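You operate a simulated robot arm through the tools that you are given. There is no shell and no other tool.

You are at the controls of a simulated two-armed robot. One attempt, no reset.

Task
Switch the small press's heat off, free its ram and lay its block on the table beside it.
Fine: red lever on FREE; open the mesh door once the ram is up; door and tray end open; leave the other blocks and the dial.

Only the result counts: the job must be done as asked and must still hold three seconds after the hand-in. Knocking over, shifting, dropping, spilling or breaking anything else fails it.

Robot
Two 7-joint arms with fingered hands on one trunk that stands fixed in place. Base frame: the origin is at the foot of the trunk, x ahead of it, y to its left, z up. Lengths are in cm, angles in degrees, forces in N, time in s.
The left shoulder is at [20.4, 12.5, 109.9], the right one opposite. With the tool pointing down near the work surface each hand reaches from about 10 to 78 cm from the base axis, measured 20 degrees to its own side. Payload 3.7 kg a hand.
The tool frame of a hand sits at the grasp point between the pads (the TCP): z along the fingers, y along the line on which they close. The tips reach 2.5 cm beyond it. Largest opening 8.8 cm; the body of the gripper starts 2.9 cm behind the TCP. The gripper is a hand of 5 fingers: y runs from the thumb to the fingers, the wrist lies at [-1.3, -9.7, -16.2] in the tool frame.
Orientation is that of the tool frame in the base frame, as a unit quaternion [w, x, y, z]. With the fingers straight down and the wrist toward the robot, the tool's x, y and z point along [0, 1, 0], [1, 0, 0] and [0, 0, -1] of the base frame.

Tools
- The arms move only by the tool send_rows. It takes "left_rows", "right_rows" or both (then of equal length, played together; a hand with none holds still); each is a list of rows, each a list of 6 numbers: the shift along the base's x, y, z in units of 40 mm (1.0 is 40 mm), then the turn, a rotation vector about the base's x, y, z in units of 4 degrees (1.0 is 4 degrees). In form: [[dx, dy, dz, ax, ay, az], ...]. A call has 1 to 20 rows; each row shifts and turns the commanded pose from where the row before left it. A call with a number of a shift or a turn outside -1 to 1 is refused whole. A row lasts 0.2 s, in which the tool goes at most 5 cm and 8.6 degrees; a call with a longer step from one row to the next is refused whole. A pose out of reach is approached as far as the arm can. The call stops where the force on the tool passes 90 N (or 10 N more than at its start, if that is more) or the arm is blocked; 0.2 s more then pass. In this call time passes only in rows, and 0.2 s behind the last. It gives the time, the measured TCP pose, the force on the tool (base axes), the opening and the grip force at its end, in the units of the frame above (readings bear some noise), with the torque about the TCP (base axes, N m) and any sound that the robot's microphone picked up.
- Cameras (640 x 400 px; columns grow to the right, rows downward): "scene" is now at [31.5, -6.08, 129.26]; the picture's right is [-0.55, -0.84, 0.00], its down [-0.07, 0.05, -1.00] and it looks along [0.83, -0.54, -0.08] (base axes); focal length 214 px, centre (320, 200). "left" rides on the left gripper at [-5.9, -7.9, -10.5] in its tool frame; the picture's right is [-0.73, -0.32, 0.61], its down [0.62, -0.68, 0.38] and it looks along [0.29, 0.66, 0.70] (tool axes); focal length 234 px, centre (320, 200). "right" rides on the right gripper at [5.9, -7.9, -10.5] in its tool frame; the picture's right is [-0.73, 0.32, -0.61], its down [-0.62, -0.68, 0.38] and it looks along [-0.29, 0.66, 0.70] (tool axes); focal length 234 px, centre (320, 200). There is no depth. A picture from a camera that has moved, and an enlarged one, comes with that camera's place and axes in the base frame and with its lens. The place of the scene camera against the robot may be out by one fixed shift of up to 1.8 cm in any direction.
- camera(camera): a new picture of that camera. The clock stands still meanwhile.
- move_column(by): slides the trunk up (or, below 0, down) by that many cm; the arms and the scene camera ride with it, the base frame stays. It gives what a move gives, with no picture.
- set_fingers(index, middle, ring, little, thumb_bend, thumb_turn, hand): sets how far each is bent, from 0 (flat) to 100 (curled in); at 30 the hand is open as for a grip, at 70 the pads meet at the TCP. One left out holds its place. A second passes; each finger stops where it meets its share of the squeeze, and holds until it gets a number again. It is the only way to open and close the hand. It gives what a move gives, with no picture; readings hold the bend of each and the force on index, middle, ring, little, thumb and palm. thumb_turn goes from beside the hand (0) to across from the fingers (100), as for a grip.
- aim_head(pan, tilt): turns the head with the scene camera to pan (to the left, within 80 degrees either way) and tilt (down, from -29 to 69), counted from straight ahead of the robot. It gives what a move gives.
- zoom(camera, box): a new picture of the part [left, top, right, bottom] of that camera's present view, enlarged. The clock stands still meanwhile.
- hand_in(): hands the job in; it is judged then, once.

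Nothing tells you positions but the pictures and the camera data. Unless the task says otherwise, let go and move clear before handing in.

The tools are called after "Request:" by a JSON object that holds its "method" and its "body". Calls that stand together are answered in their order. send_rows: Moves the arms, as the interface text tells. Its arguments: {"type":"object","properties":{"left_rows":{"type":"array","items":{"type":"array","items":{"type":"number"}}},"right_rows":{"type":"array","items":{"type":"array","items":{"type":"number"}}}},"required":[]} The other tools are called the same way: move_column (by) slides the trunk up or down; set_fingers (index, middle, ring, little, thumb_bend, thumb_turn, hand) moves the fingers one by one; aim_head (pan, tilt) turns the head that bears the scene camera; camera (camera) takes a picture; zoom (camera, box) takes an enlarged picture of a part of a camera's view; hand_in () hands the job in.

At the start:

```text
t: 0.0
left_tool_pos: [49.4, -5.7, 131.53]
left_tool_rot: [0.0, 0.707, 0.707, 0.0]
left_wrist_force: [0.4, -0.7, 0.2]
left_moment: [-0.01, 0.01, 0.0]
left_gripper_width: 8.78
left_grip_force: 0.0
left_shape: jaw
left_bend: [30.0, 30.0, 30.0, 30.0, 30.0, 98.0]
left_finger forces: [0.0, 0.0, 0.1, 0.0, 0.1, 0.0]
right_tool_pos: [38.29, -41.07, 135.01]
right_tool_rot: [0.0, 0.707, 0.707, 0.0]
right_wrist_force: [-0.4, 0.3, -0.4]
right_moment: [0.0, 0.03, -0.02]
right_gripper_width: 8.76
right_grip_force: 0.1
right_shape: jaw
right_bend: [30.0, 30.0, 30.0, 30.0, 30.0, 98.0]
right_finger forces: [0.0, 0.1, 0.0, 0.1, 0.1, 0.1]
trunk travel left (down, up): [-12.5, 29.0]
head pan, tilt: [-33.1, 4.7]
```

scene: 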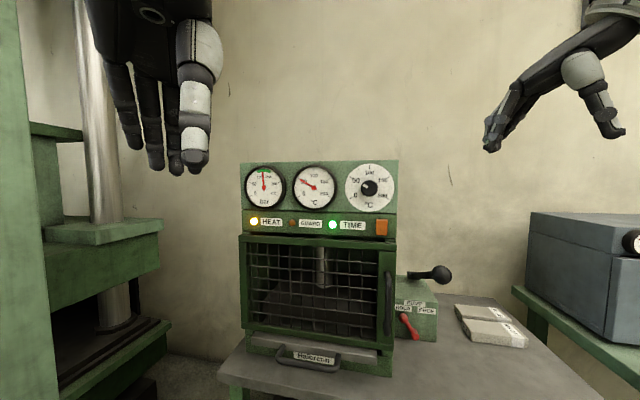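
right: 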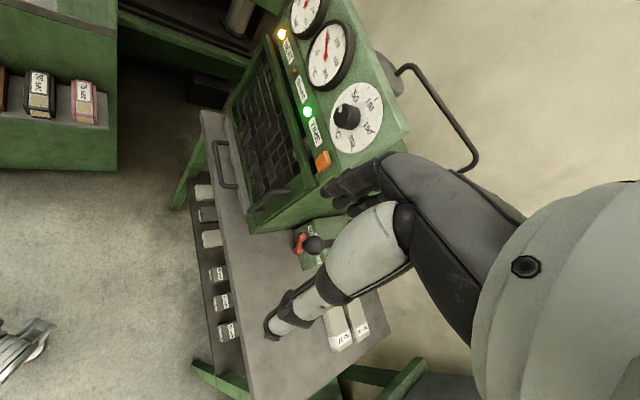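
left: 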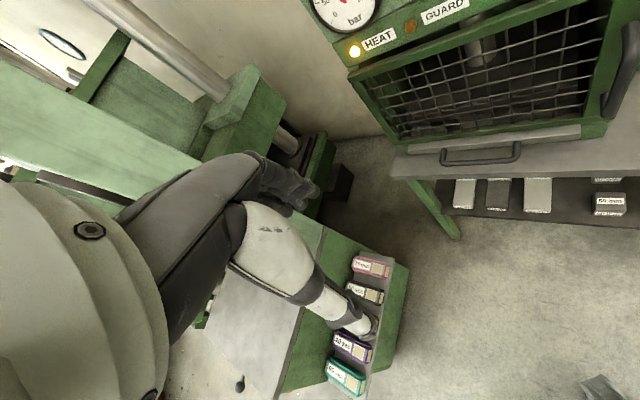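

I see a small green press on a table ahead and to the right: gauges, HEAT/GUARD/TIME lamps, an orange button, a mesh door with a handle on its right, a tray with a bow handle, and a side valve box with a red lever and a black-knobbed lever. I'll take closer pictures before moving.

Request:
{"method": "zoom", "body": {"camera": "scene", "box": [230, 150, 410, 262]}}

Request:
{"method": "zoom", "body": {"camera": "scene", "box": [360, 240, 540, 352]}}

Request:
{"method": "zoom", "body": {"camera": "scene", "box": [230, 230, 420, 390]}}

Request:
{"method": "zoom", "body": {"camera": "right", "box": [180, 0, 420, 150]}}

Request:
{"method": "zoom", "body": {"camera": "right", "box": [180, 130, 420, 350]}}

```text
3.56 times, centred on (320, 206) of scene
camera zoom: at [31.5, -6.08, 129.26], right [-0.55, -0.84, 0.0], down [-0.07, 0.05, -1.0], along [0.83, -0.54, -0.08], focal length 763 px, centre (320, 179)
```

zoom: 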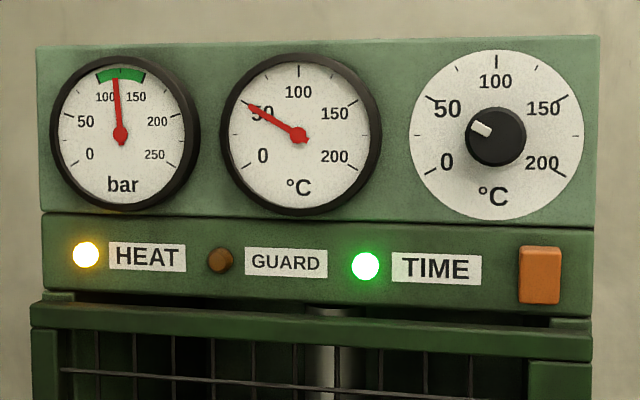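

```text
3.56 times, centred on (450, 296) of scene
camera zoom: at [31.5, -6.08, 129.26], right [-0.55, -0.84, 0.0], down [-0.07, 0.05, -1.0], along [0.83, -0.54, -0.08], focal length 763 px, centre (-142, -141)
```

zoom: 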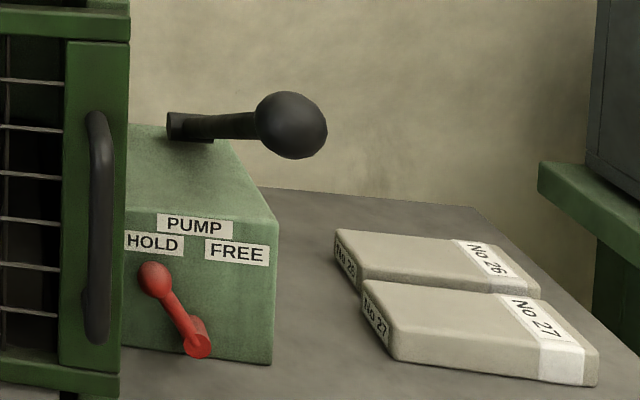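

```text
2.50 times, centred on (325, 310) of scene
camera zoom: at [31.5, -6.08, 129.26], right [-0.55, -0.84, 0.0], down [-0.07, 0.05, -1.0], along [0.83, -0.54, -0.08], focal length 536 px, centre (308, -75)
```

zoom: 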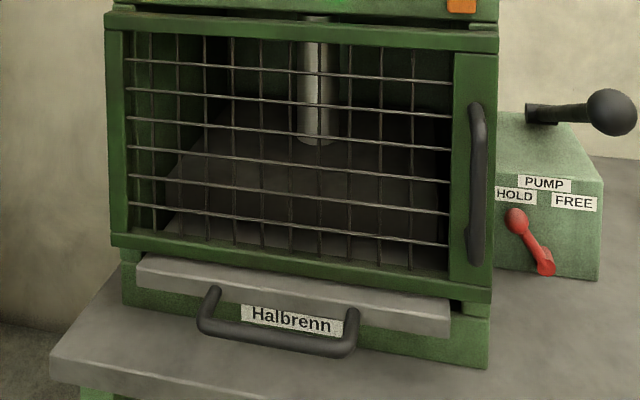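

```text
2.67 times, centred on (300, 75) of right
camera zoom: at [30.47, -35.16, 145.41], right [0.32, -0.73, 0.61], down [-0.68, -0.62, -0.38], along [0.66, -0.29, -0.7], focal length 624 px, centre (373, 533)
```

zoom: 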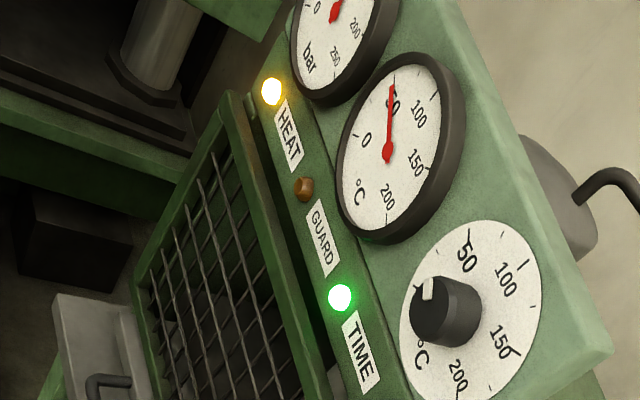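

```text
1.82 times, centred on (300, 240) of right
camera zoom: at [30.47, -35.16, 145.41], right [0.32, -0.73, 0.61], down [-0.68, -0.62, -0.38], along [0.66, -0.29, -0.7], focal length 426 px, centre (356, 127)
```

zoom: 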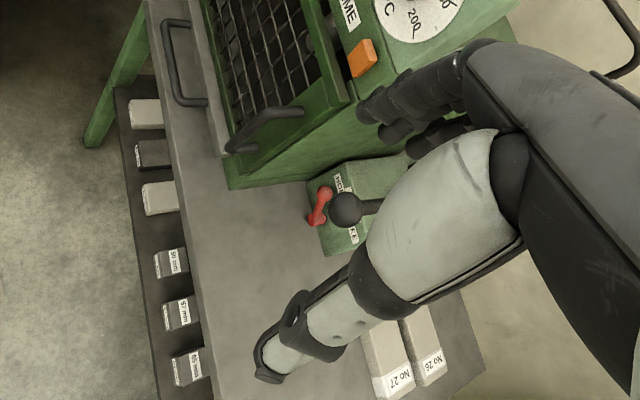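

The panel runs diagonally: from triangulating scene and right views, the HEAT lamp is near (86,-21,119), the orange switch near (64,-44,119), the door handle near (61,-43,102) and the red lever's pivot near (64.5,-60,86). Next I look around the surroundings with the head to know the free space.

Request:
{"method": "aim_head", "body": {"pan": -33, "tilt": 35}}

Request:
{"method": "camera", "body": {"camera": "scene"}}

```text
t: 0.9
left_tool_pos: [49.5, -5.7, 131.43]
left_tool_rot: [0.001, 0.707, 0.708, 0.0]
left_wrist_force: [0.0, 1.2, 0.2]
left_moment: [0.01, 0.0, 0.03]
left_gripper_width: 8.77
left_grip_force: 0.1
left_shape: jaw
left_bend: [30.0, 30.0, 30.0, 30.0, 30.0, 98.0]
left_finger forces: [0.0, 0.0, 0.1, 0.0, 0.0, 0.0]
right_tool_pos: [38.41, -40.92, 134.91]
right_tool_rot: [0.0, 0.707, 0.707, 0.0]
right_wrist_force: [0.7, -0.2, 0.2]
right_moment: [0.0, -0.02, 0.02]
right_gripper_width: 8.77
right_grip_force: 0.0
right_shape: jaw
right_bend: [30.0, 30.0, 30.0, 30.0, 30.0, 98.0]
right_finger forces: [0.1, 0.0, 0.1, 0.0, 0.0, 0.1]
trunk travel left (down, up): [-12.5, 29.0]
head pan, tilt: [-33.0, 35.0]
```

```text
taken
camera scene: at [31.2, -5.87, 124.4], right [-0.54, -0.84, 0.0], down [-0.48, 0.31, -0.82], along [0.69, -0.45, -0.57], focal length 214 px, centre (320, 200)
```

scene: 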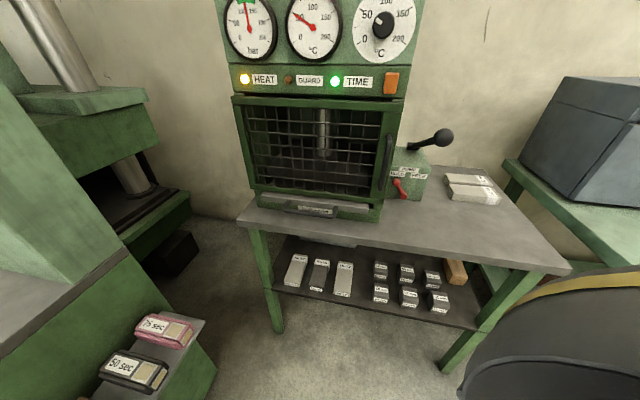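

The head now shows the whole table, the shelf below with more blocks, the big press at left and a drum at lower right. I zoom in on the press, lever and table.

Request:
{"method": "zoom", "body": {"camera": "scene", "box": [220, 60, 420, 185]}}

Request:
{"method": "zoom", "body": {"camera": "scene", "box": [340, 110, 520, 222]}}

Request:
{"method": "zoom", "body": {"camera": "scene", "box": [220, 150, 420, 275]}}

Request:
{"method": "aim_head", "body": {"pan": 0, "tilt": 40}}

Request:
{"method": "camera", "body": {"camera": "scene"}}

Request:
{"method": "aim_head", "body": {"pan": -60, "tilt": 40}}

Request:
{"method": "camera", "body": {"camera": "scene"}}

```text
3.20 times, centred on (320, 122) of scene
camera zoom: at [31.2, -5.87, 124.4], right [-0.54, -0.84, 0.0], down [-0.48, 0.31, -0.82], along [0.69, -0.45, -0.57], focal length 686 px, centre (320, 448)
```

zoom: 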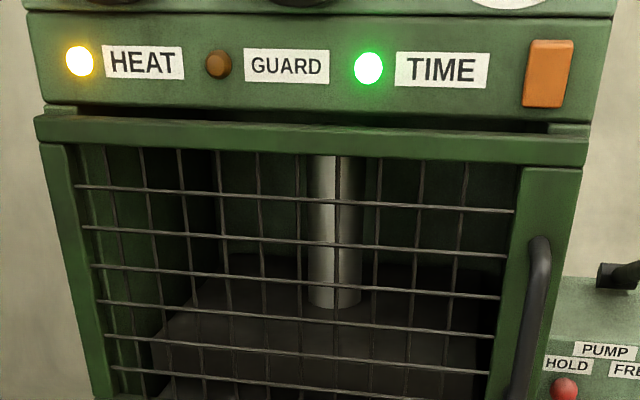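

```text
3.56 times, centred on (430, 166) of scene
camera zoom: at [31.2, -5.87, 124.4], right [-0.54, -0.84, 0.0], down [-0.48, 0.31, -0.82], along [0.69, -0.45, -0.57], focal length 763 px, centre (-71, 321)
```

zoom: 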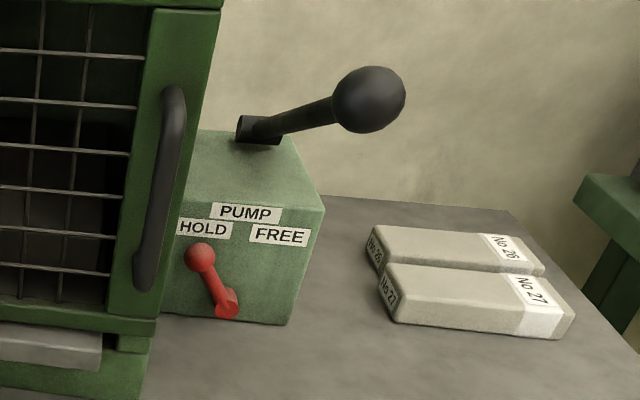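

```text
3.20 times, centred on (320, 212) of scene
camera zoom: at [31.2, -5.87, 124.4], right [-0.54, -0.84, 0.0], down [-0.48, 0.31, -0.82], along [0.69, -0.45, -0.57], focal length 686 px, centre (320, 160)
```

zoom: 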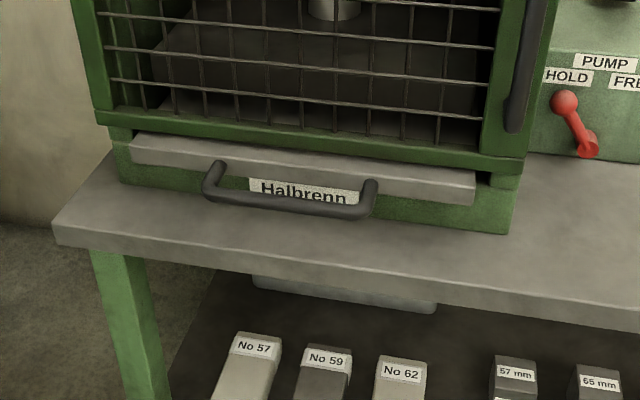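

```text
t: 1.9
left_tool_pos: [49.39, -5.67, 131.55]
left_tool_rot: [0.001, 0.706, 0.708, 0.0]
left_wrist_force: [0.6, -0.7, -0.1]
left_moment: [-0.02, 0.04, 0.0]
left_gripper_width: 8.76
left_grip_force: 0.0
left_shape: jaw
left_bend: [30.0, 30.0, 30.0, 30.0, 30.0, 98.0]
left_finger forces: [0.0, 0.0, 0.1, 0.0, 0.0, 0.0]
right_tool_pos: [38.37, -41.0, 134.94]
right_tool_rot: [0.0, 0.707, 0.707, 0.001]
right_wrist_force: [0.7, 0.4, -0.3]
right_moment: [0.02, 0.03, 0.01]
right_gripper_width: 8.76
right_grip_force: 0.0
right_shape: jaw
right_bend: [30.0, 30.0, 30.0, 30.0, 30.0, 98.0]
right_finger forces: [0.0, 0.0, 0.0, 0.1, 0.0, 0.0]
trunk travel left (down, up): [-12.5, 29.0]
head pan, tilt: [0.0, 40.0]
```

```text
taken
camera scene: at [32.34, -1.93, 123.79], right [-0.1, -0.99, 0.0], down [-0.63, 0.06, -0.78], along [0.77, -0.08, -0.63], focal length 214 px, centre (320, 200)
```

scene: 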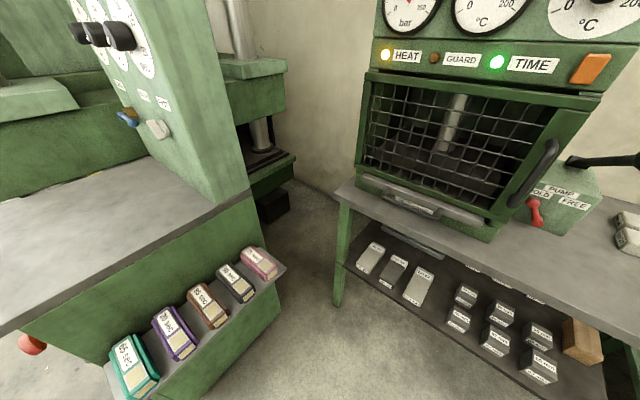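

```text
t: 3.2
left_tool_pos: [49.34, -5.65, 131.44]
left_tool_rot: [0.0, 0.707, 0.707, 0.001]
left_wrist_force: [-1.0, -0.6, -1.0]
left_moment: [0.04, 0.0, -0.01]
left_gripper_width: 8.77
left_grip_force: 0.2
left_shape: jaw
left_bend: [30.0, 30.0, 30.0, 30.0, 30.0, 98.0]
left_finger forces: [0.0, 0.0, 0.1, 0.0, 0.1, 0.1]
right_tool_pos: [38.35, -41.01, 134.91]
right_tool_rot: [0.0, 0.707, 0.707, 0.0]
right_wrist_force: [-0.3, -0.8, 0.3]
right_moment: [0.03, 0.01, 0.03]
right_gripper_width: 8.77
right_grip_force: 0.0
right_shape: jaw
right_bend: [30.0, 30.0, 30.0, 30.0, 30.0, 98.0]
right_finger forces: [0.0, 0.0, 0.0, 0.1, 0.0, 0.0]
trunk travel left (down, up): [-12.5, 29.0]
head pan, tilt: [-60.0, 40.0]
```

```text
taken
camera scene: at [28.08, -8.43, 123.64], right [-0.87, -0.5, 0.0], down [-0.32, 0.56, -0.77], along [0.38, -0.66, -0.64], focal length 214 px, centre (320, 200)
```

scene: 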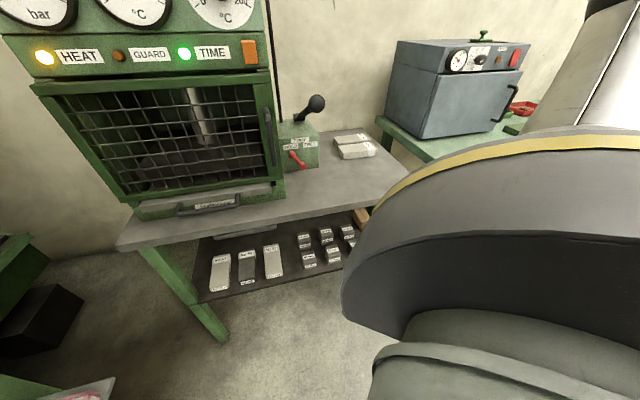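

Table top is near z = 83.5, the lever box face about 14 cm behind the press's front, and the pump lever's knob sticks out forward near (55,-53,109), so the red lever must be reached beneath it. I test finger shapes on the right hand in free air and look at them.

Request:
{"method": "aim_head", "body": {"pan": -62, "tilt": -5}}

Request:
{"method": "camera", "body": {"camera": "scene"}}

Request:
{"method": "set_fingers", "body": {"hand": "right", "index": 0, "middle": 100, "ring": 100, "little": 100, "thumb_bend": 30, "thumb_turn": 0}}

Request:
{"method": "camera", "body": {"camera": "scene"}}

Request:
{"method": "camera", "body": {"camera": "right"}}

```text
t: 4.3
left_tool_pos: [49.4, -5.69, 131.48]
left_tool_rot: [0.0, 0.706, 0.708, 0.0]
left_wrist_force: [0.0, 0.3, 0.9]
left_moment: [0.03, 0.02, -0.01]
left_gripper_width: 8.79
left_grip_force: 0.1
left_shape: jaw
left_bend: [30.0, 30.0, 30.0, 30.0, 30.0, 98.0]
left_finger forces: [0.0, 0.0, 0.0, 0.0, 0.0, 0.1]
right_tool_pos: [38.4, -40.97, 134.9]
right_tool_rot: [0.0, 0.707, 0.707, 0.0]
right_wrist_force: [-0.1, 0.1, -0.5]
right_moment: [-0.02, 0.0, 0.0]
right_gripper_width: 8.8
right_grip_force: 0.0
right_shape: jaw
right_bend: [30.0, 30.0, 30.0, 30.0, 30.0, 98.0]
right_finger forces: [0.1, 0.1, 0.0, 0.0, 0.1, 0.0]
trunk travel left (down, up): [-12.5, 29.0]
head pan, tilt: [-62.0, -5.0]
```

```text
taken
camera scene: at [27.92, -8.8, 130.78], right [-0.88, -0.47, 0.0], down [0.04, -0.08, -1.0], along [0.47, -0.88, 0.09], focal length 214 px, centre (320, 200)
```

scene: 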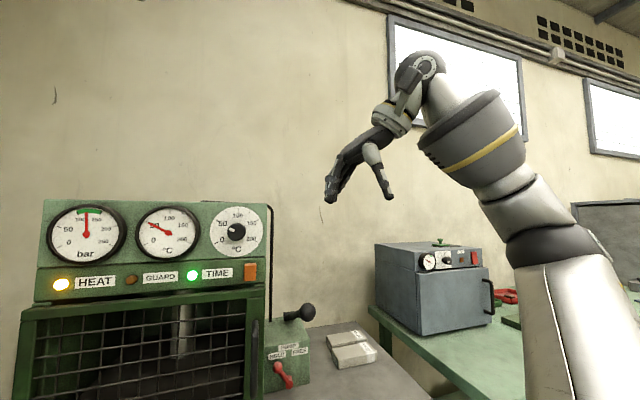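

```text
t: 5.3
left_tool_pos: [49.27, -5.82, 131.46]
left_tool_rot: [0.0, 0.707, 0.707, 0.0]
left_wrist_force: [0.0, 0.5, -0.2]
left_moment: [0.0, 0.03, 0.03]
left_gripper_width: 8.78
left_grip_force: 0.1
left_shape: jaw
left_bend: [30.0, 30.0, 30.0, 30.0, 30.0, 98.0]
left_finger forces: [0.1, 0.0, 0.0, 0.0, 0.0, 0.0]
right_tool_pos: [38.21, -41.06, 134.99]
right_tool_rot: [0.0, 0.708, 0.707, 0.0]
right_wrist_force: [0.8, -0.4, -1.0]
right_moment: [0.03, 0.01, -0.01]
right_gripper_width: 12.52
right_grip_force: 0.1
right_shape: fingers
right_bend: [0.0, 100.0, 100.0, 100.0, 30.0, 0.0]
right_finger forces: [0.0, 0.0, 0.0, 0.1, 0.0, 0.0]
trunk travel left (down, up): [-12.5, 29.0]
head pan, tilt: [-62.0, -5.0]
```

```text
taken
camera scene: at [27.92, -8.79, 130.78], right [-0.88, -0.47, 0.0], down [0.04, -0.08, -1.0], along [0.47, -0.88, 0.09], focal length 214 px, centre (320, 200)
```

scene: 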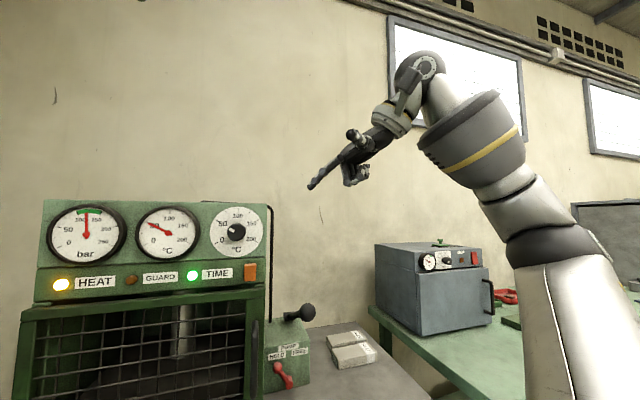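

```text
taken
camera right: at [30.47, -35.16, 145.41], right [0.32, -0.73, 0.61], down [-0.68, -0.62, -0.38], along [0.66, -0.29, -0.7], focal length 234 px, centre (320, 200)
```

right: 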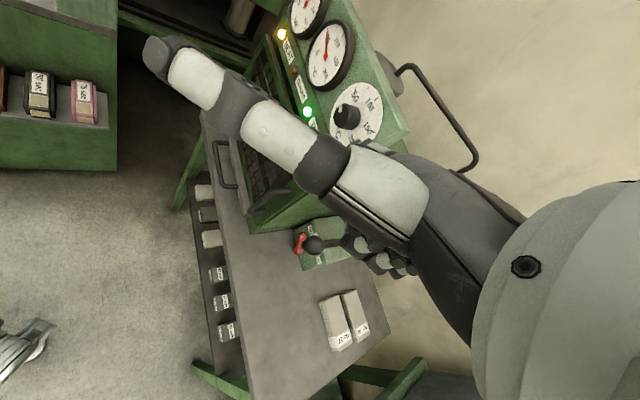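

The index seems straight now and the thumb lies beside the hand. I zoom in to measure where the index tip is.

Request:
{"method": "zoom", "body": {"camera": "scene", "box": [280, 80, 440, 210]}}

Request:
{"method": "set_fingers", "body": {"hand": "right", "thumb_bend": 100, "thumb_turn": 100}}

Request:
{"method": "zoom", "body": {"camera": "scene", "box": [280, 80, 440, 210]}}

Request:
{"method": "camera", "body": {"camera": "right"}}

```text
3.08 times, centred on (360, 145) of scene
camera zoom: at [27.92, -8.79, 130.78], right [-0.88, -0.47, 0.0], down [0.04, -0.08, -1.0], along [0.47, -0.88, 0.09], focal length 660 px, centre (197, 369)
```

zoom: 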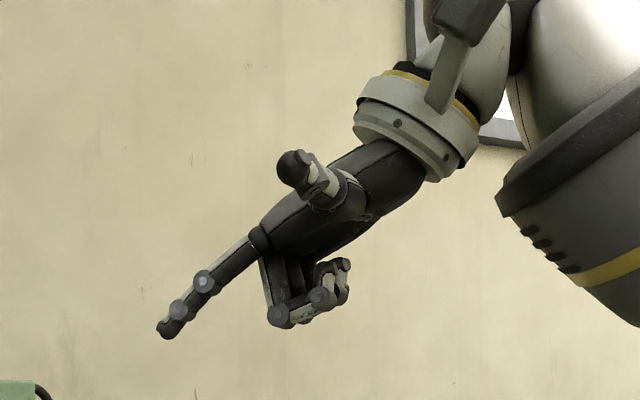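

```text
t: 6.3
left_tool_pos: [49.42, -5.74, 131.47]
left_tool_rot: [0.0, 0.707, 0.707, 0.0]
left_wrist_force: [0.1, 0.5, -0.7]
left_moment: [0.0, 0.01, 0.0]
left_gripper_width: 8.74
left_grip_force: 0.0
left_shape: jaw
left_bend: [30.0, 30.0, 30.0, 30.0, 30.0, 98.0]
left_finger forces: [0.0, 0.0, 0.1, 0.0, 0.0, 0.1]
right_tool_pos: [38.35, -41.08, 134.89]
right_tool_rot: [0.0, 0.707, 0.707, 0.001]
right_wrist_force: [1.1, 0.3, -0.7]
right_moment: [0.0, -0.01, 0.02]
right_gripper_width: 3.6
right_grip_force: 0.1
right_shape: fingers
right_bend: [0.0, 100.0, 100.0, 100.0, 100.0, 100.0]
right_finger forces: [0.0, 0.1, 0.0, 0.0, 0.0, 0.0]
trunk travel left (down, up): [-12.5, 29.0]
head pan, tilt: [-62.0, -5.0]
```

```text
3.08 times, centred on (360, 145) of scene
camera zoom: at [27.92, -8.79, 130.78], right [-0.88, -0.47, 0.0], down [0.04, -0.08, -1.0], along [0.47, -0.88, 0.09], focal length 660 px, centre (197, 369)
```

zoom: 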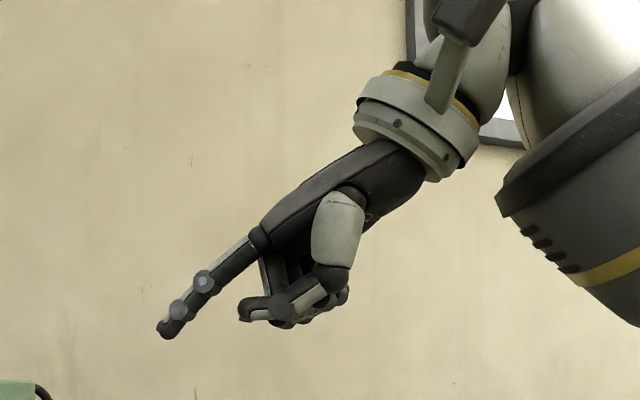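

```text
taken
camera right: at [30.47, -35.16, 145.41], right [0.32, -0.73, 0.61], down [-0.68, -0.62, -0.38], along [0.66, -0.29, -0.7], focal length 234 px, centre (320, 200)
```

right: 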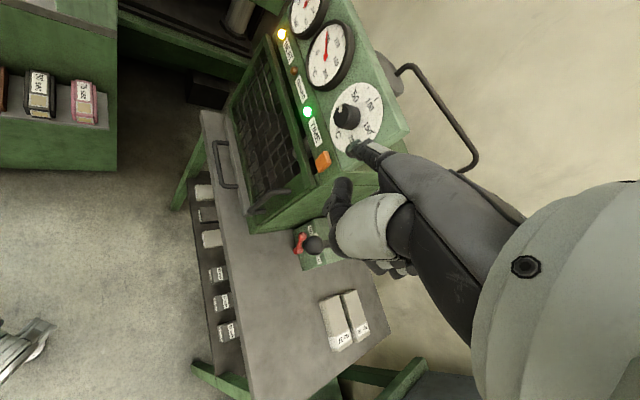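

The straight index tip sits about (46.5,-39.8,135.9), i.e. 8 cm along tool y, so I can use it as a poker with the hand axis about 40 degrees below level now. I look closely at the orange switch and the red lever before moving.

Request:
{"method": "zoom", "body": {"camera": "scene", "box": [190, 250, 290, 300]}}

Request:
{"method": "zoom", "body": {"camera": "scene", "box": [250, 290, 390, 398]}}

Request:
{"method": "zoom", "body": {"camera": "right", "box": [280, 130, 360, 190]}}

```text
6.40 times, centred on (240, 275) of scene
camera zoom: at [27.92, -8.79, 130.78], right [-0.88, -0.47, 0.0], down [0.04, -0.08, -1.0], along [0.47, -0.88, 0.09], focal length 1373 px, centre (832, -280)
```

zoom: 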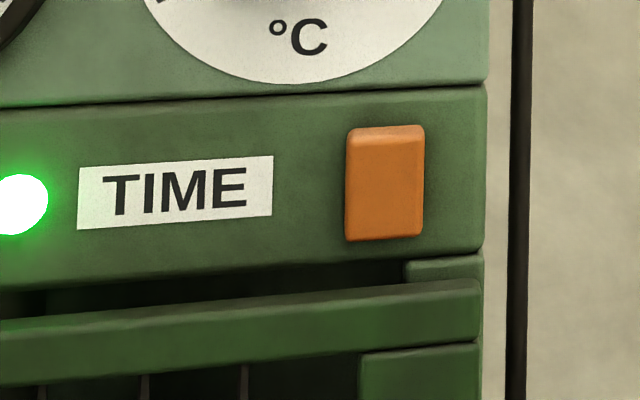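

```text
3.70 times, centred on (320, 344) of scene
camera zoom: at [27.92, -8.79, 130.78], right [-0.88, -0.47, 0.0], down [0.04, -0.08, -1.0], along [0.47, -0.88, 0.09], focal length 794 px, centre (320, -333)
```

zoom: 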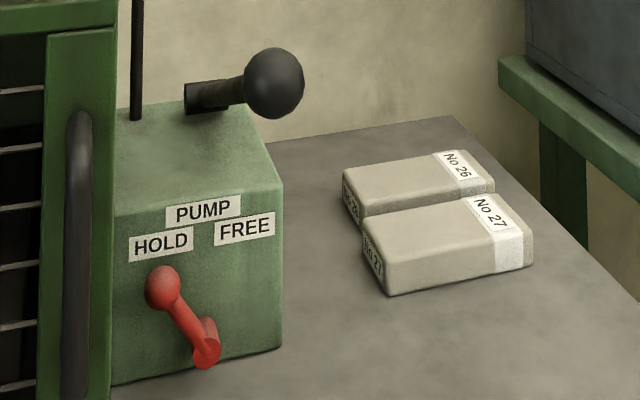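

```text
6.67 times, centred on (320, 160) of right
camera zoom: at [30.47, -35.16, 145.41], right [0.32, -0.73, 0.61], down [-0.68, -0.62, -0.38], along [0.66, -0.29, -0.7], focal length 1561 px, centre (320, 467)
```

zoom: 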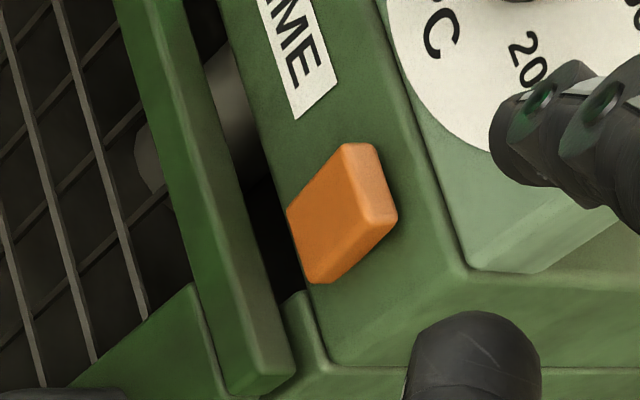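

The orange piece is a rocker whose top half stands out at about (63.3,-43.5,119.6). I swing the right hand to point its index along the press's depth, 15 degrees downward, stopping about 5 cm in front of the rocker.

Request:
{"method": "send_rows", "body": {"right_rows": [[0.326, 0.106, -0.409, -0.2045, -0.4938, -0.9224], [0.326, 0.106, -0.409, -0.2045, -0.4938, -0.9224], [0.326, 0.106, -0.409, -0.2045, -0.4938, -0.9224], [0.326, 0.106, -0.409, -0.2045, -0.4938, -0.9224], [0.326, 0.106, -0.409, -0.2045, -0.4938, -0.9224], [0.326, 0.106, -0.409, -0.2045, -0.4938, -0.9224], [0.326, 0.106, -0.409, -0.2045, -0.4938, -0.9224], [0.326, 0.106, -0.409, -0.2045, -0.4938, -0.9224], [0.326, 0.106, -0.409, -0.2045, -0.4938, -0.9224], [0.326, 0.106, -0.409, -0.2045, -0.4938, -0.9224], [0.326, 0.106, -0.409, -0.2045, -0.4938, -0.9224], [0.326, 0.106, -0.409, -0.2045, -0.4938, -0.9224]]}}

Request:
{"method": "aim_head", "body": {"pan": -45, "tilt": 15}}

Request:
{"method": "camera", "body": {"camera": "scene"}}

Request:
{"method": "camera", "body": {"camera": "right"}}

Request:
{"method": "camera", "body": {"camera": "left"}}

```text
t: 8.9
left_tool_pos: [49.49, -5.69, 131.38]
left_tool_rot: [0.0, 0.706, 0.708, 0.001]
left_wrist_force: [0.2, 0.3, 0.2]
left_moment: [0.0, 0.06, 0.0]
left_gripper_width: 8.79
left_grip_force: 0.1
left_shape: jaw
left_bend: [30.0, 30.0, 30.0, 30.0, 30.0, 98.0]
left_finger forces: [0.0, 0.0, 0.0, 0.0, 0.1, 0.0]
right_tool_pos: [53.94, -36.01, 115.26]
right_tool_rot: [0.2, 0.902, 0.373, 0.083]
right_wrist_force: [-0.7, -0.3, 0.4]
right_moment: [0.0, 0.02, 0.0]
right_gripper_width: 3.58
right_grip_force: 0.2
right_shape: fingers
right_bend: [0.0, 100.0, 100.0, 100.0, 100.0, 100.0]
right_finger forces: [0.0, 0.0, 0.0, 0.1, 0.0, 0.0]
trunk travel left (down, up): [-12.5, 29.0]
head pan, tilt: [-62.0, -5.0]
```

```text
t: 9.8
left_tool_pos: [49.35, -5.86, 131.46]
left_tool_rot: [0.001, 0.707, 0.707, 0.001]
left_wrist_force: [0.3, -0.7, 0.6]
left_moment: [0.05, -0.01, 0.0]
left_gripper_width: 8.75
left_grip_force: 0.0
left_shape: jaw
left_bend: [30.0, 30.0, 30.0, 30.0, 30.0, 98.0]
left_finger forces: [0.0, 0.0, 0.0, 0.1, 0.0, 0.0]
right_tool_pos: [53.94, -35.93, 115.34]
right_tool_rot: [0.2, 0.902, 0.373, 0.083]
right_wrist_force: [-0.8, -0.4, -0.4]
right_moment: [0.0, 0.0, 0.01]
right_gripper_width: 3.62
right_grip_force: 0.0
right_shape: fingers
right_bend: [0.0, 100.0, 100.0, 100.0, 100.0, 100.0]
right_finger forces: [0.0, 0.0, 0.0, 0.1, 0.0, 0.0]
trunk travel left (down, up): [-12.5, 29.0]
head pan, tilt: [-45.0, 15.0]
```

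```text
taken
camera scene: at [30.42, -7.68, 127.6], right [-0.71, -0.71, 0.0], down [-0.18, 0.18, -0.97], along [0.68, -0.68, -0.26], focal length 214 px, centre (320, 200)
```

scene: 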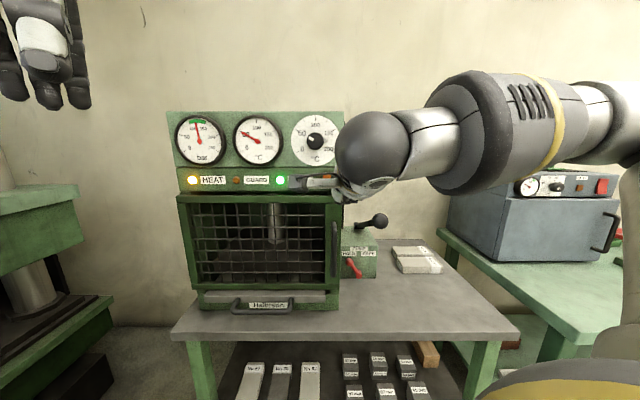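

```text
taken
camera right: at [49.8, -23.7, 121.46], right [-0.49, -0.54, 0.69], down [-0.76, -0.12, -0.64], along [0.42, -0.83, -0.35], focal length 234 px, centre (320, 200)
```

right: 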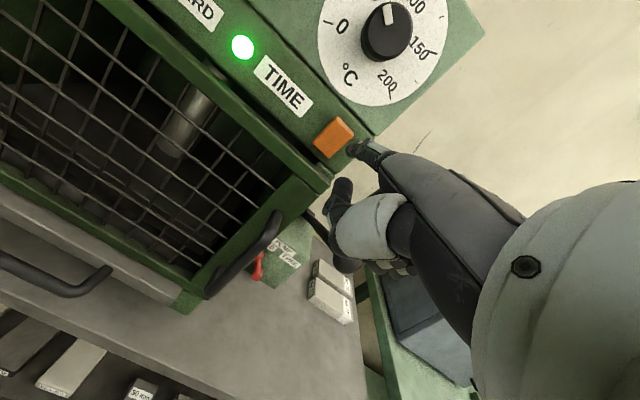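

```text
taken
camera left: at [41.57, -11.62, 141.77], right [-0.32, -0.73, -0.61], down [-0.68, 0.62, -0.38], along [0.66, 0.29, -0.69], focal length 234 px, centre (320, 200)
```

left: 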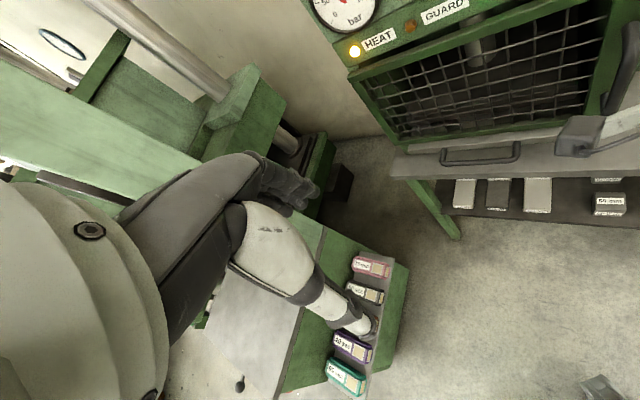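

The tip is in place just in front of the rocker; I zoom in with the wrist camera to check its line.

Request:
{"method": "zoom", "body": {"camera": "right", "box": [290, 100, 400, 170]}}

Request:
{"method": "zoom", "body": {"camera": "scene", "box": [270, 150, 370, 210]}}

Request:
{"method": "zoom", "body": {"camera": "scene", "box": [180, 180, 350, 320]}}

```text
5.71 times, centred on (345, 135) of right
camera zoom: at [49.8, -23.7, 121.46], right [-0.49, -0.54, 0.69], down [-0.76, -0.12, -0.64], along [0.42, -0.83, -0.35], focal length 1338 px, centre (177, 571)
```

zoom: 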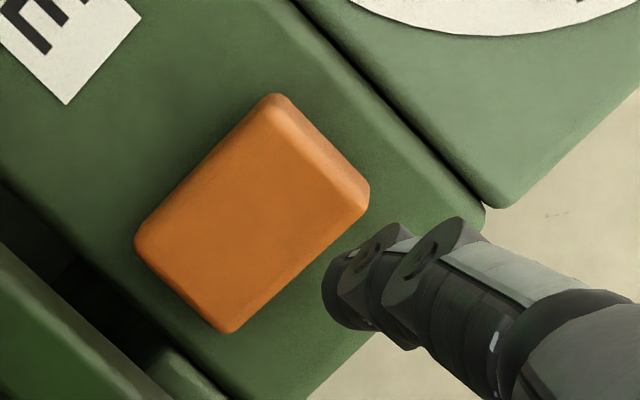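

```text
6.40 times, centred on (320, 180) of scene
camera zoom: at [30.42, -7.68, 127.6], right [-0.71, -0.71, 0.0], down [-0.18, 0.18, -0.97], along [0.68, -0.68, -0.26], focal length 1373 px, centre (320, 328)
```

zoom: 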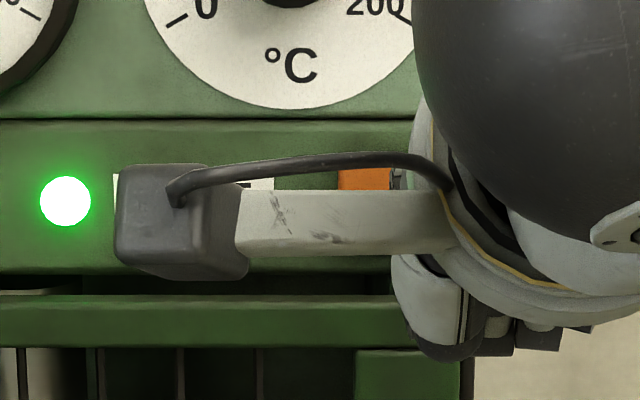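

```text
2.86 times, centred on (265, 250) of scene
camera zoom: at [30.42, -7.68, 127.6], right [-0.71, -0.71, 0.0], down [-0.18, 0.18, -0.97], along [0.68, -0.68, -0.26], focal length 613 px, centre (477, 57)
```

zoom: 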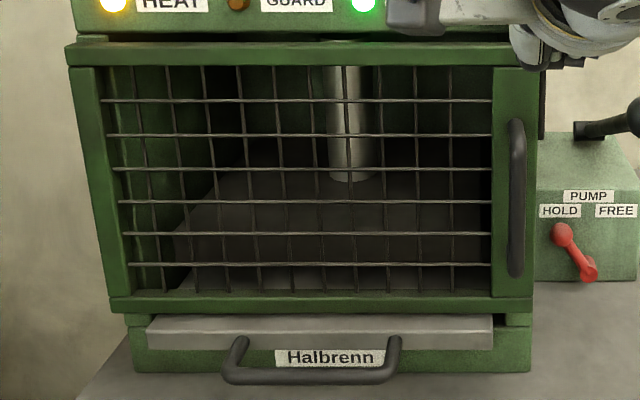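

The tip would land slightly right of and above the rocker's top half, so I shift left about 0.8 cm and down 0.6 cm while advancing 3.5 cm.

Request:
{"method": "send_rows", "body": {"right_rows": [[0.19, -0.12, -0.0375, 0, 0, 0], [0.19, -0.12, -0.0375, 0, 0, 0], [0.19, -0.12, -0.0375, 0, 0, 0], [0.19, -0.12, -0.0375, 0, 0, 0]]}}

Request:
{"method": "zoom", "body": {"camera": "right", "box": [290, 100, 400, 170]}}

```text
t: 10.8
left_tool_pos: [49.38, -5.54, 131.37]
left_tool_rot: [0.001, 0.706, 0.708, 0.001]
left_wrist_force: [-0.1, -1.0, -0.4]
left_moment: [0.02, -0.02, 0.04]
left_gripper_width: 8.76
left_grip_force: 0.0
left_shape: jaw
left_bend: [30.0, 30.0, 30.0, 30.0, 30.0, 98.0]
left_finger forces: [0.1, 0.0, 0.0, 0.0, 0.0, 0.1]
right_tool_pos: [57.02, -37.91, 114.63]
right_tool_rot: [0.201, 0.902, 0.374, 0.082]
right_wrist_force: [-0.1, 0.1, -0.3]
right_moment: [0.03, -0.01, -0.01]
right_gripper_width: 3.58
right_grip_force: 0.0
right_shape: fingers
right_bend: [0.0, 100.0, 100.0, 100.0, 100.0, 100.0]
right_finger forces: [0.0, 0.0, 0.0, 0.0, 0.0, 0.0]
trunk travel left (down, up): [-12.5, 29.0]
head pan, tilt: [-45.0, 15.0]
```

```text
5.71 times, centred on (345, 135) of right
camera zoom: at [52.92, -25.55, 120.78], right [-0.49, -0.54, 0.69], down [-0.76, -0.12, -0.64], along [0.42, -0.83, -0.35], focal length 1338 px, centre (177, 571)
```

zoom: 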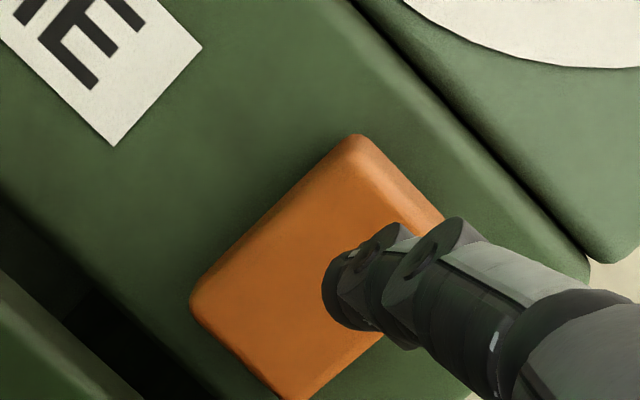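

The tip would touch about 40% down from the rocker's top, so I raise it 0.6 cm and advance slowly to contact.

Request:
{"method": "send_rows", "body": {"right_rows": [[0.05, -0.05, 0.075, 0, 0, 0], [0.08, -0.08, 0.075, 0, 0, 0], [0.08, -0.08, 0, 0, 0, 0], [0.08, -0.08, 0, 0, 0, 0]]}}

Request:
{"method": "zoom", "body": {"camera": "right", "box": [290, 100, 400, 170]}}

```text
t: 11.8
left_tool_pos: [49.18, -5.58, 131.65]
left_tool_rot: [0.0, 0.707, 0.707, 0.002]
left_wrist_force: [-1.0, -0.7, 0.3]
left_moment: [0.03, 0.0, 0.01]
left_gripper_width: 8.78
left_grip_force: 0.0
left_shape: jaw
left_bend: [30.0, 30.0, 30.0, 30.0, 30.0, 98.0]
left_finger forces: [0.0, 0.0, 0.1, 0.1, 0.1, 0.1]
right_tool_pos: [57.96, -38.88, 115.5]
right_tool_rot: [0.201, 0.901, 0.374, 0.085]
right_wrist_force: [-9.8, 10.5, 1.5]
right_moment: [-0.53, -0.53, 0.07]
right_gripper_width: 3.52
right_grip_force: 7.4
right_shape: fingers
right_bend: [1.0, 100.0, 100.0, 100.0, 100.0, 100.0]
right_finger forces: [14.7, 0.0, 0.1, 0.0, 0.0, 0.1]
trunk travel left (down, up): [-12.5, 29.0]
head pan, tilt: [-45.0, 15.0]
```

```text
5.71 times, centred on (345, 135) of right
camera zoom: at [53.87, -26.56, 121.55], right [-0.49, -0.54, 0.69], down [-0.76, -0.12, -0.64], along [0.43, -0.83, -0.35], focal length 1338 px, centre (177, 571)
```

zoom: 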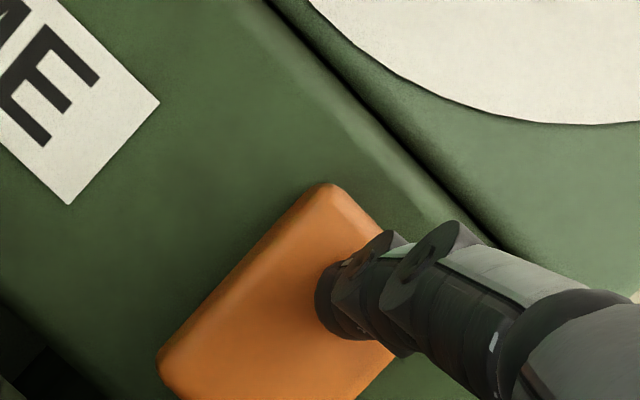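

The tip is pressing the rocker's upper part with about 14 N. I push a little further and then check the lamp.

Request:
{"method": "send_rows", "body": {"right_rows": [[0.07, -0.07, 0, 0, 0, 0], [0.07, -0.07, 0, 0, 0, 0]]}}

Request:
{"method": "zoom", "body": {"camera": "right", "box": [290, 100, 400, 170]}}

Request:
{"method": "camera", "body": {"camera": "scene"}}

```text
t: 12.4
left_tool_pos: [48.75, -5.16, 131.89]
left_tool_rot: [0.004, 0.706, 0.708, 0.001]
left_wrist_force: [0.8, 0.3, 0.1]
left_moment: [0.02, -0.02, -0.02]
left_gripper_width: 8.76
left_grip_force: 0.0
left_shape: jaw
left_bend: [30.0, 30.0, 30.0, 30.0, 30.0, 98.0]
left_finger forces: [0.1, 0.0, 0.0, 0.0, 0.0, 0.0]
right_tool_pos: [58.14, -38.97, 115.81]
right_tool_rot: [0.206, 0.9, 0.374, 0.087]
right_wrist_force: [-32.1, 31.5, 9.7]
right_moment: [-1.57, -1.67, 0.38]
right_gripper_width: 3.26
right_grip_force: 23.1
right_shape: fingers
right_bend: [2.0, 100.0, 100.0, 100.0, 100.0, 100.0]
right_finger forces: [46.3, 0.0, 0.1, 0.0, 0.0, 0.1]
trunk travel left (down, up): [-12.5, 29.0]
head pan, tilt: [-45.0, 15.0]
```

```text
5.71 times, centred on (345, 135) of right
camera zoom: at [53.99, -26.64, 121.93], right [-0.49, -0.54, 0.69], down [-0.76, -0.13, -0.64], along [0.43, -0.83, -0.34], focal length 1338 px, centre (177, 571)
```

zoom: 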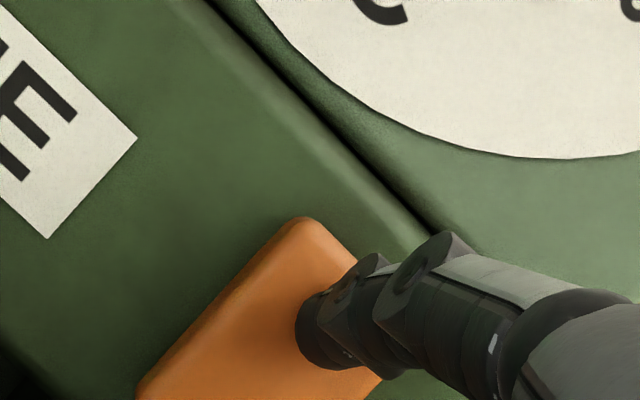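

```text
taken
camera scene: at [29.79, -7.12, 127.84], right [-0.71, -0.71, 0.0], down [-0.18, 0.18, -0.97], along [0.68, -0.68, -0.25], focal length 214 px, centre (320, 200)
```

scene: 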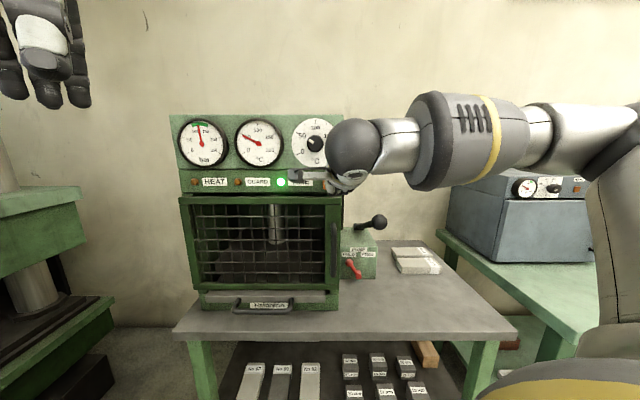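

The HEAT lamp has gone dark, so the heat is off. I draw the finger straight back from the rocker and check.

Request:
{"method": "send_rows", "body": {"right_rows": [[-0.2, 0.2, 0, 0, 0, 0], [-0.3, 0.3, 0, 0, 0, 0], [-0.4, 0.4, 0, 0, 0, 0], [-0.4, 0.4, 0, 0, 0, 0]]}}

Request:
{"method": "zoom", "body": {"camera": "scene", "box": [170, 100, 390, 320]}}

Request:
{"method": "zoom", "body": {"camera": "right", "box": [200, 0, 420, 180]}}

```text
t: 13.4
left_tool_pos: [49.46, -5.62, 131.48]
left_tool_rot: [0.001, 0.707, 0.708, 0.0]
left_wrist_force: [-0.2, -0.1, -1.0]
left_moment: [-0.01, -0.03, 0.03]
left_gripper_width: 8.76
left_grip_force: 0.0
left_shape: jaw
left_bend: [30.0, 30.0, 30.0, 30.0, 30.0, 98.0]
left_finger forces: [0.1, 0.1, 0.0, 0.0, 0.0, 0.1]
right_tool_pos: [53.61, -34.42, 115.23]
right_tool_rot: [0.201, 0.902, 0.373, 0.083]
right_wrist_force: [0.2, 0.1, 0.0]
right_moment: [0.03, 0.0, 0.04]
right_gripper_width: 3.61
right_grip_force: 0.0
right_shape: fingers
right_bend: [0.0, 100.0, 100.0, 100.0, 100.0, 100.0]
right_finger forces: [0.0, 0.1, 0.0, 0.1, 0.0, 0.0]
trunk travel left (down, up): [-12.5, 29.0]
head pan, tilt: [-45.0, 15.0]
```

```text
1.82 times, centred on (280, 210) of scene
camera zoom: at [30.4, -7.62, 127.6], right [-0.71, -0.71, 0.0], down [-0.18, 0.18, -0.97], along [0.68, -0.68, -0.26], focal length 390 px, centre (393, 182)
```

zoom: 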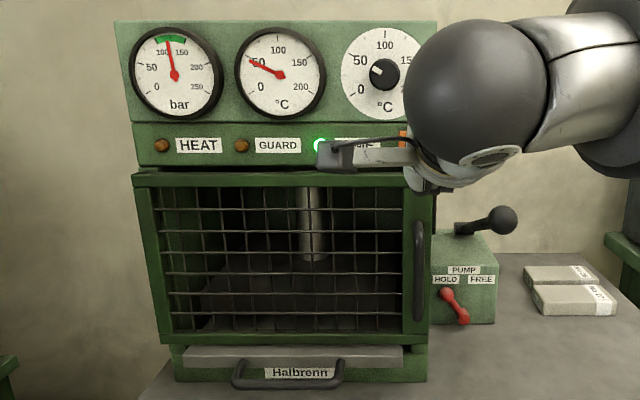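

```text
2.22 times, centred on (310, 90) of right
camera zoom: at [49.53, -22.09, 121.35], right [-0.49, -0.54, 0.69], down [-0.76, -0.12, -0.64], along [0.42, -0.83, -0.35], focal length 520 px, centre (342, 444)
```

zoom: 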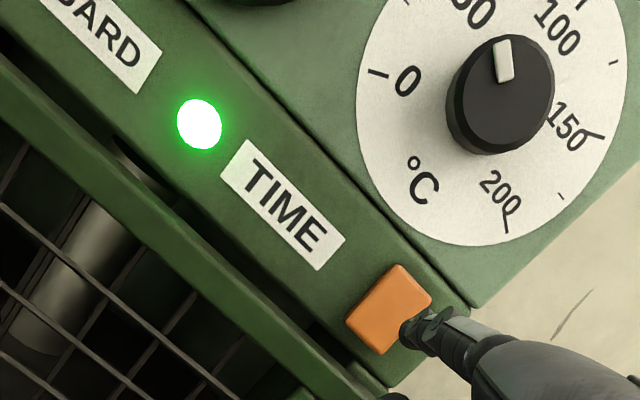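

The HEAT lamp stays off and the rocker is now tipped the other way. Next I take the pointing finger down in front of the table, toward the gap left of the red lever's knob, staying clear of the door handle and the pump lever.

Request:
{"method": "send_rows", "body": {"right_rows": [[-0.7, 0.7, 0, 0, 0, 0], [-0.108, -0.1375, -0.929, 0, 0, 0], [-0.108, -0.1375, -0.929, 0, 0, 0], [-0.108, -0.1375, -0.929, 0, 0, 0], [-0.108, -0.1375, -0.929, 0, 0, 0]]}}

Request:
{"method": "camera", "body": {"camera": "scene"}}

Request:
{"method": "camera", "body": {"camera": "right"}}

```text
t: 14.6
left_tool_pos: [49.57, -5.79, 131.38]
left_tool_rot: [-0.001, 0.707, 0.707, 0.0]
left_wrist_force: [0.1, -0.4, 0.3]
left_moment: [0.0, 0.01, 0.0]
left_gripper_width: 8.76
left_grip_force: 0.1
left_shape: jaw
left_bend: [30.0, 30.0, 30.0, 30.0, 30.0, 98.0]
left_finger forces: [0.1, 0.0, 0.1, 0.1, 0.0, 0.0]
right_tool_pos: [56.93, -35.3, 104.47]
right_tool_rot: [0.2, 0.902, 0.374, 0.083]
right_wrist_force: [1.2, -0.6, 0.5]
right_moment: [-0.02, -0.01, 0.02]
right_gripper_width: 3.59
right_grip_force: 0.1
right_shape: fingers
right_bend: [0.0, 100.0, 100.0, 100.0, 100.0, 100.0]
right_finger forces: [0.0, 0.1, 0.0, 0.0, 0.0, 0.1]
right hand out of reach, approached as far as the arm can: row 1, 2, 3, 4, 5
trunk travel left (down, up): [-12.5, 29.0]
head pan, tilt: [-45.0, 15.0]
```

```text
taken
camera scene: at [30.49, -7.69, 127.56], right [-0.71, -0.71, 0.0], down [-0.18, 0.18, -0.97], along [0.68, -0.68, -0.26], focal length 214 px, centre (320, 200)
```

scene: 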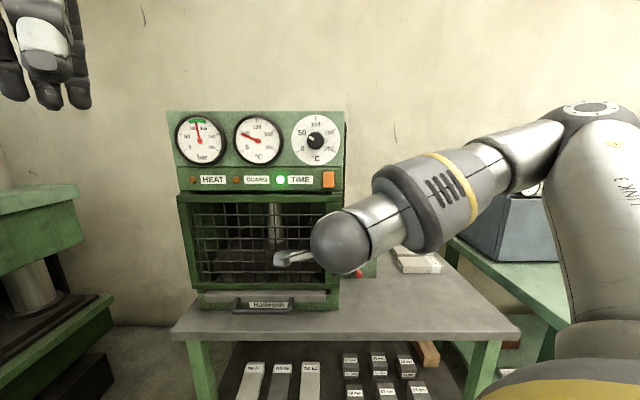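

```text
taken
camera right: at [52.88, -23.0, 110.62], right [-0.49, -0.54, 0.69], down [-0.76, -0.12, -0.64], along [0.42, -0.83, -0.35], focal length 234 px, centre (320, 200)
```

right: 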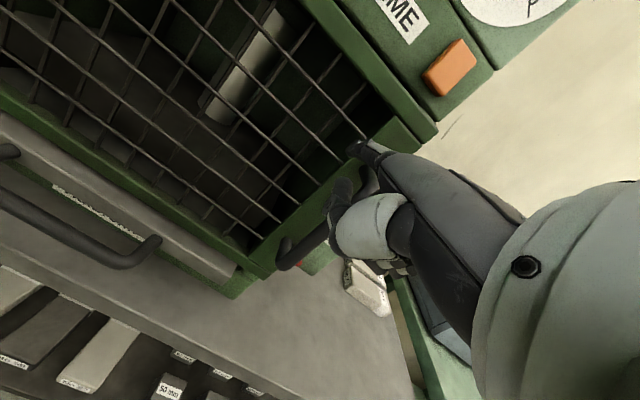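

The arm can't fold that close to the body, so it stopped short at (57,-35,104) with the tip in front of the mesh; nothing was touched. I test with a small upward step how the commanded pose is kept before going on.

Request:
{"method": "send_rows", "body": {"right_rows": [[0, 0, 0.5, 0, 0, 0]]}}

Request:
{"method": "zoom", "body": {"camera": "right", "box": [240, 90, 440, 290]}}

```text
t: 15.0
left_tool_pos: [49.52, -5.65, 131.38]
left_tool_rot: [0.001, 0.707, 0.707, 0.001]
left_wrist_force: [-1.0, 0.4, 0.2]
left_moment: [0.01, -0.01, 0.01]
left_gripper_width: 8.78
left_grip_force: 0.1
left_shape: jaw
left_bend: [30.0, 30.0, 30.0, 30.0, 30.0, 98.0]
left_finger forces: [0.1, 0.0, 0.0, 0.0, 0.0, 0.1]
right_tool_pos: [56.94, -35.18, 106.65]
right_tool_rot: [0.201, 0.902, 0.373, 0.083]
right_wrist_force: [0.1, 0.3, -0.2]
right_moment: [-0.01, 0.02, -0.01]
right_gripper_width: 3.61
right_grip_force: 0.1
right_shape: fingers
right_bend: [0.0, 100.0, 100.0, 100.0, 100.0, 100.0]
right_finger forces: [0.0, 0.0, 0.0, 0.0, 0.0, 0.1]
trunk travel left (down, up): [-12.5, 29.0]
head pan, tilt: [-45.0, 15.0]
```

```text
2.00 times, centred on (340, 190) of right
camera zoom: at [52.89, -22.9, 112.71], right [-0.49, -0.54, 0.69], down [-0.76, -0.12, -0.64], along [0.42, -0.83, -0.35], focal length 468 px, centre (280, 220)
```

zoom: 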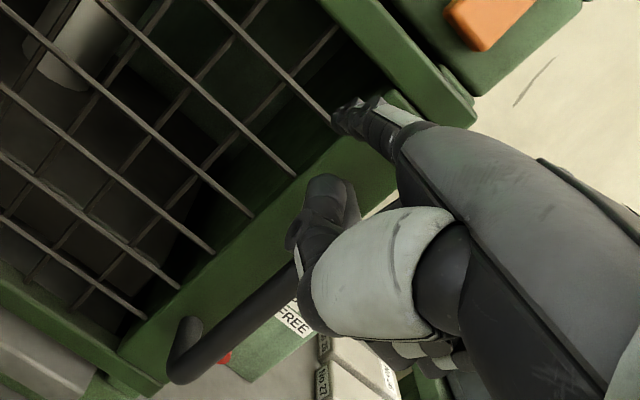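

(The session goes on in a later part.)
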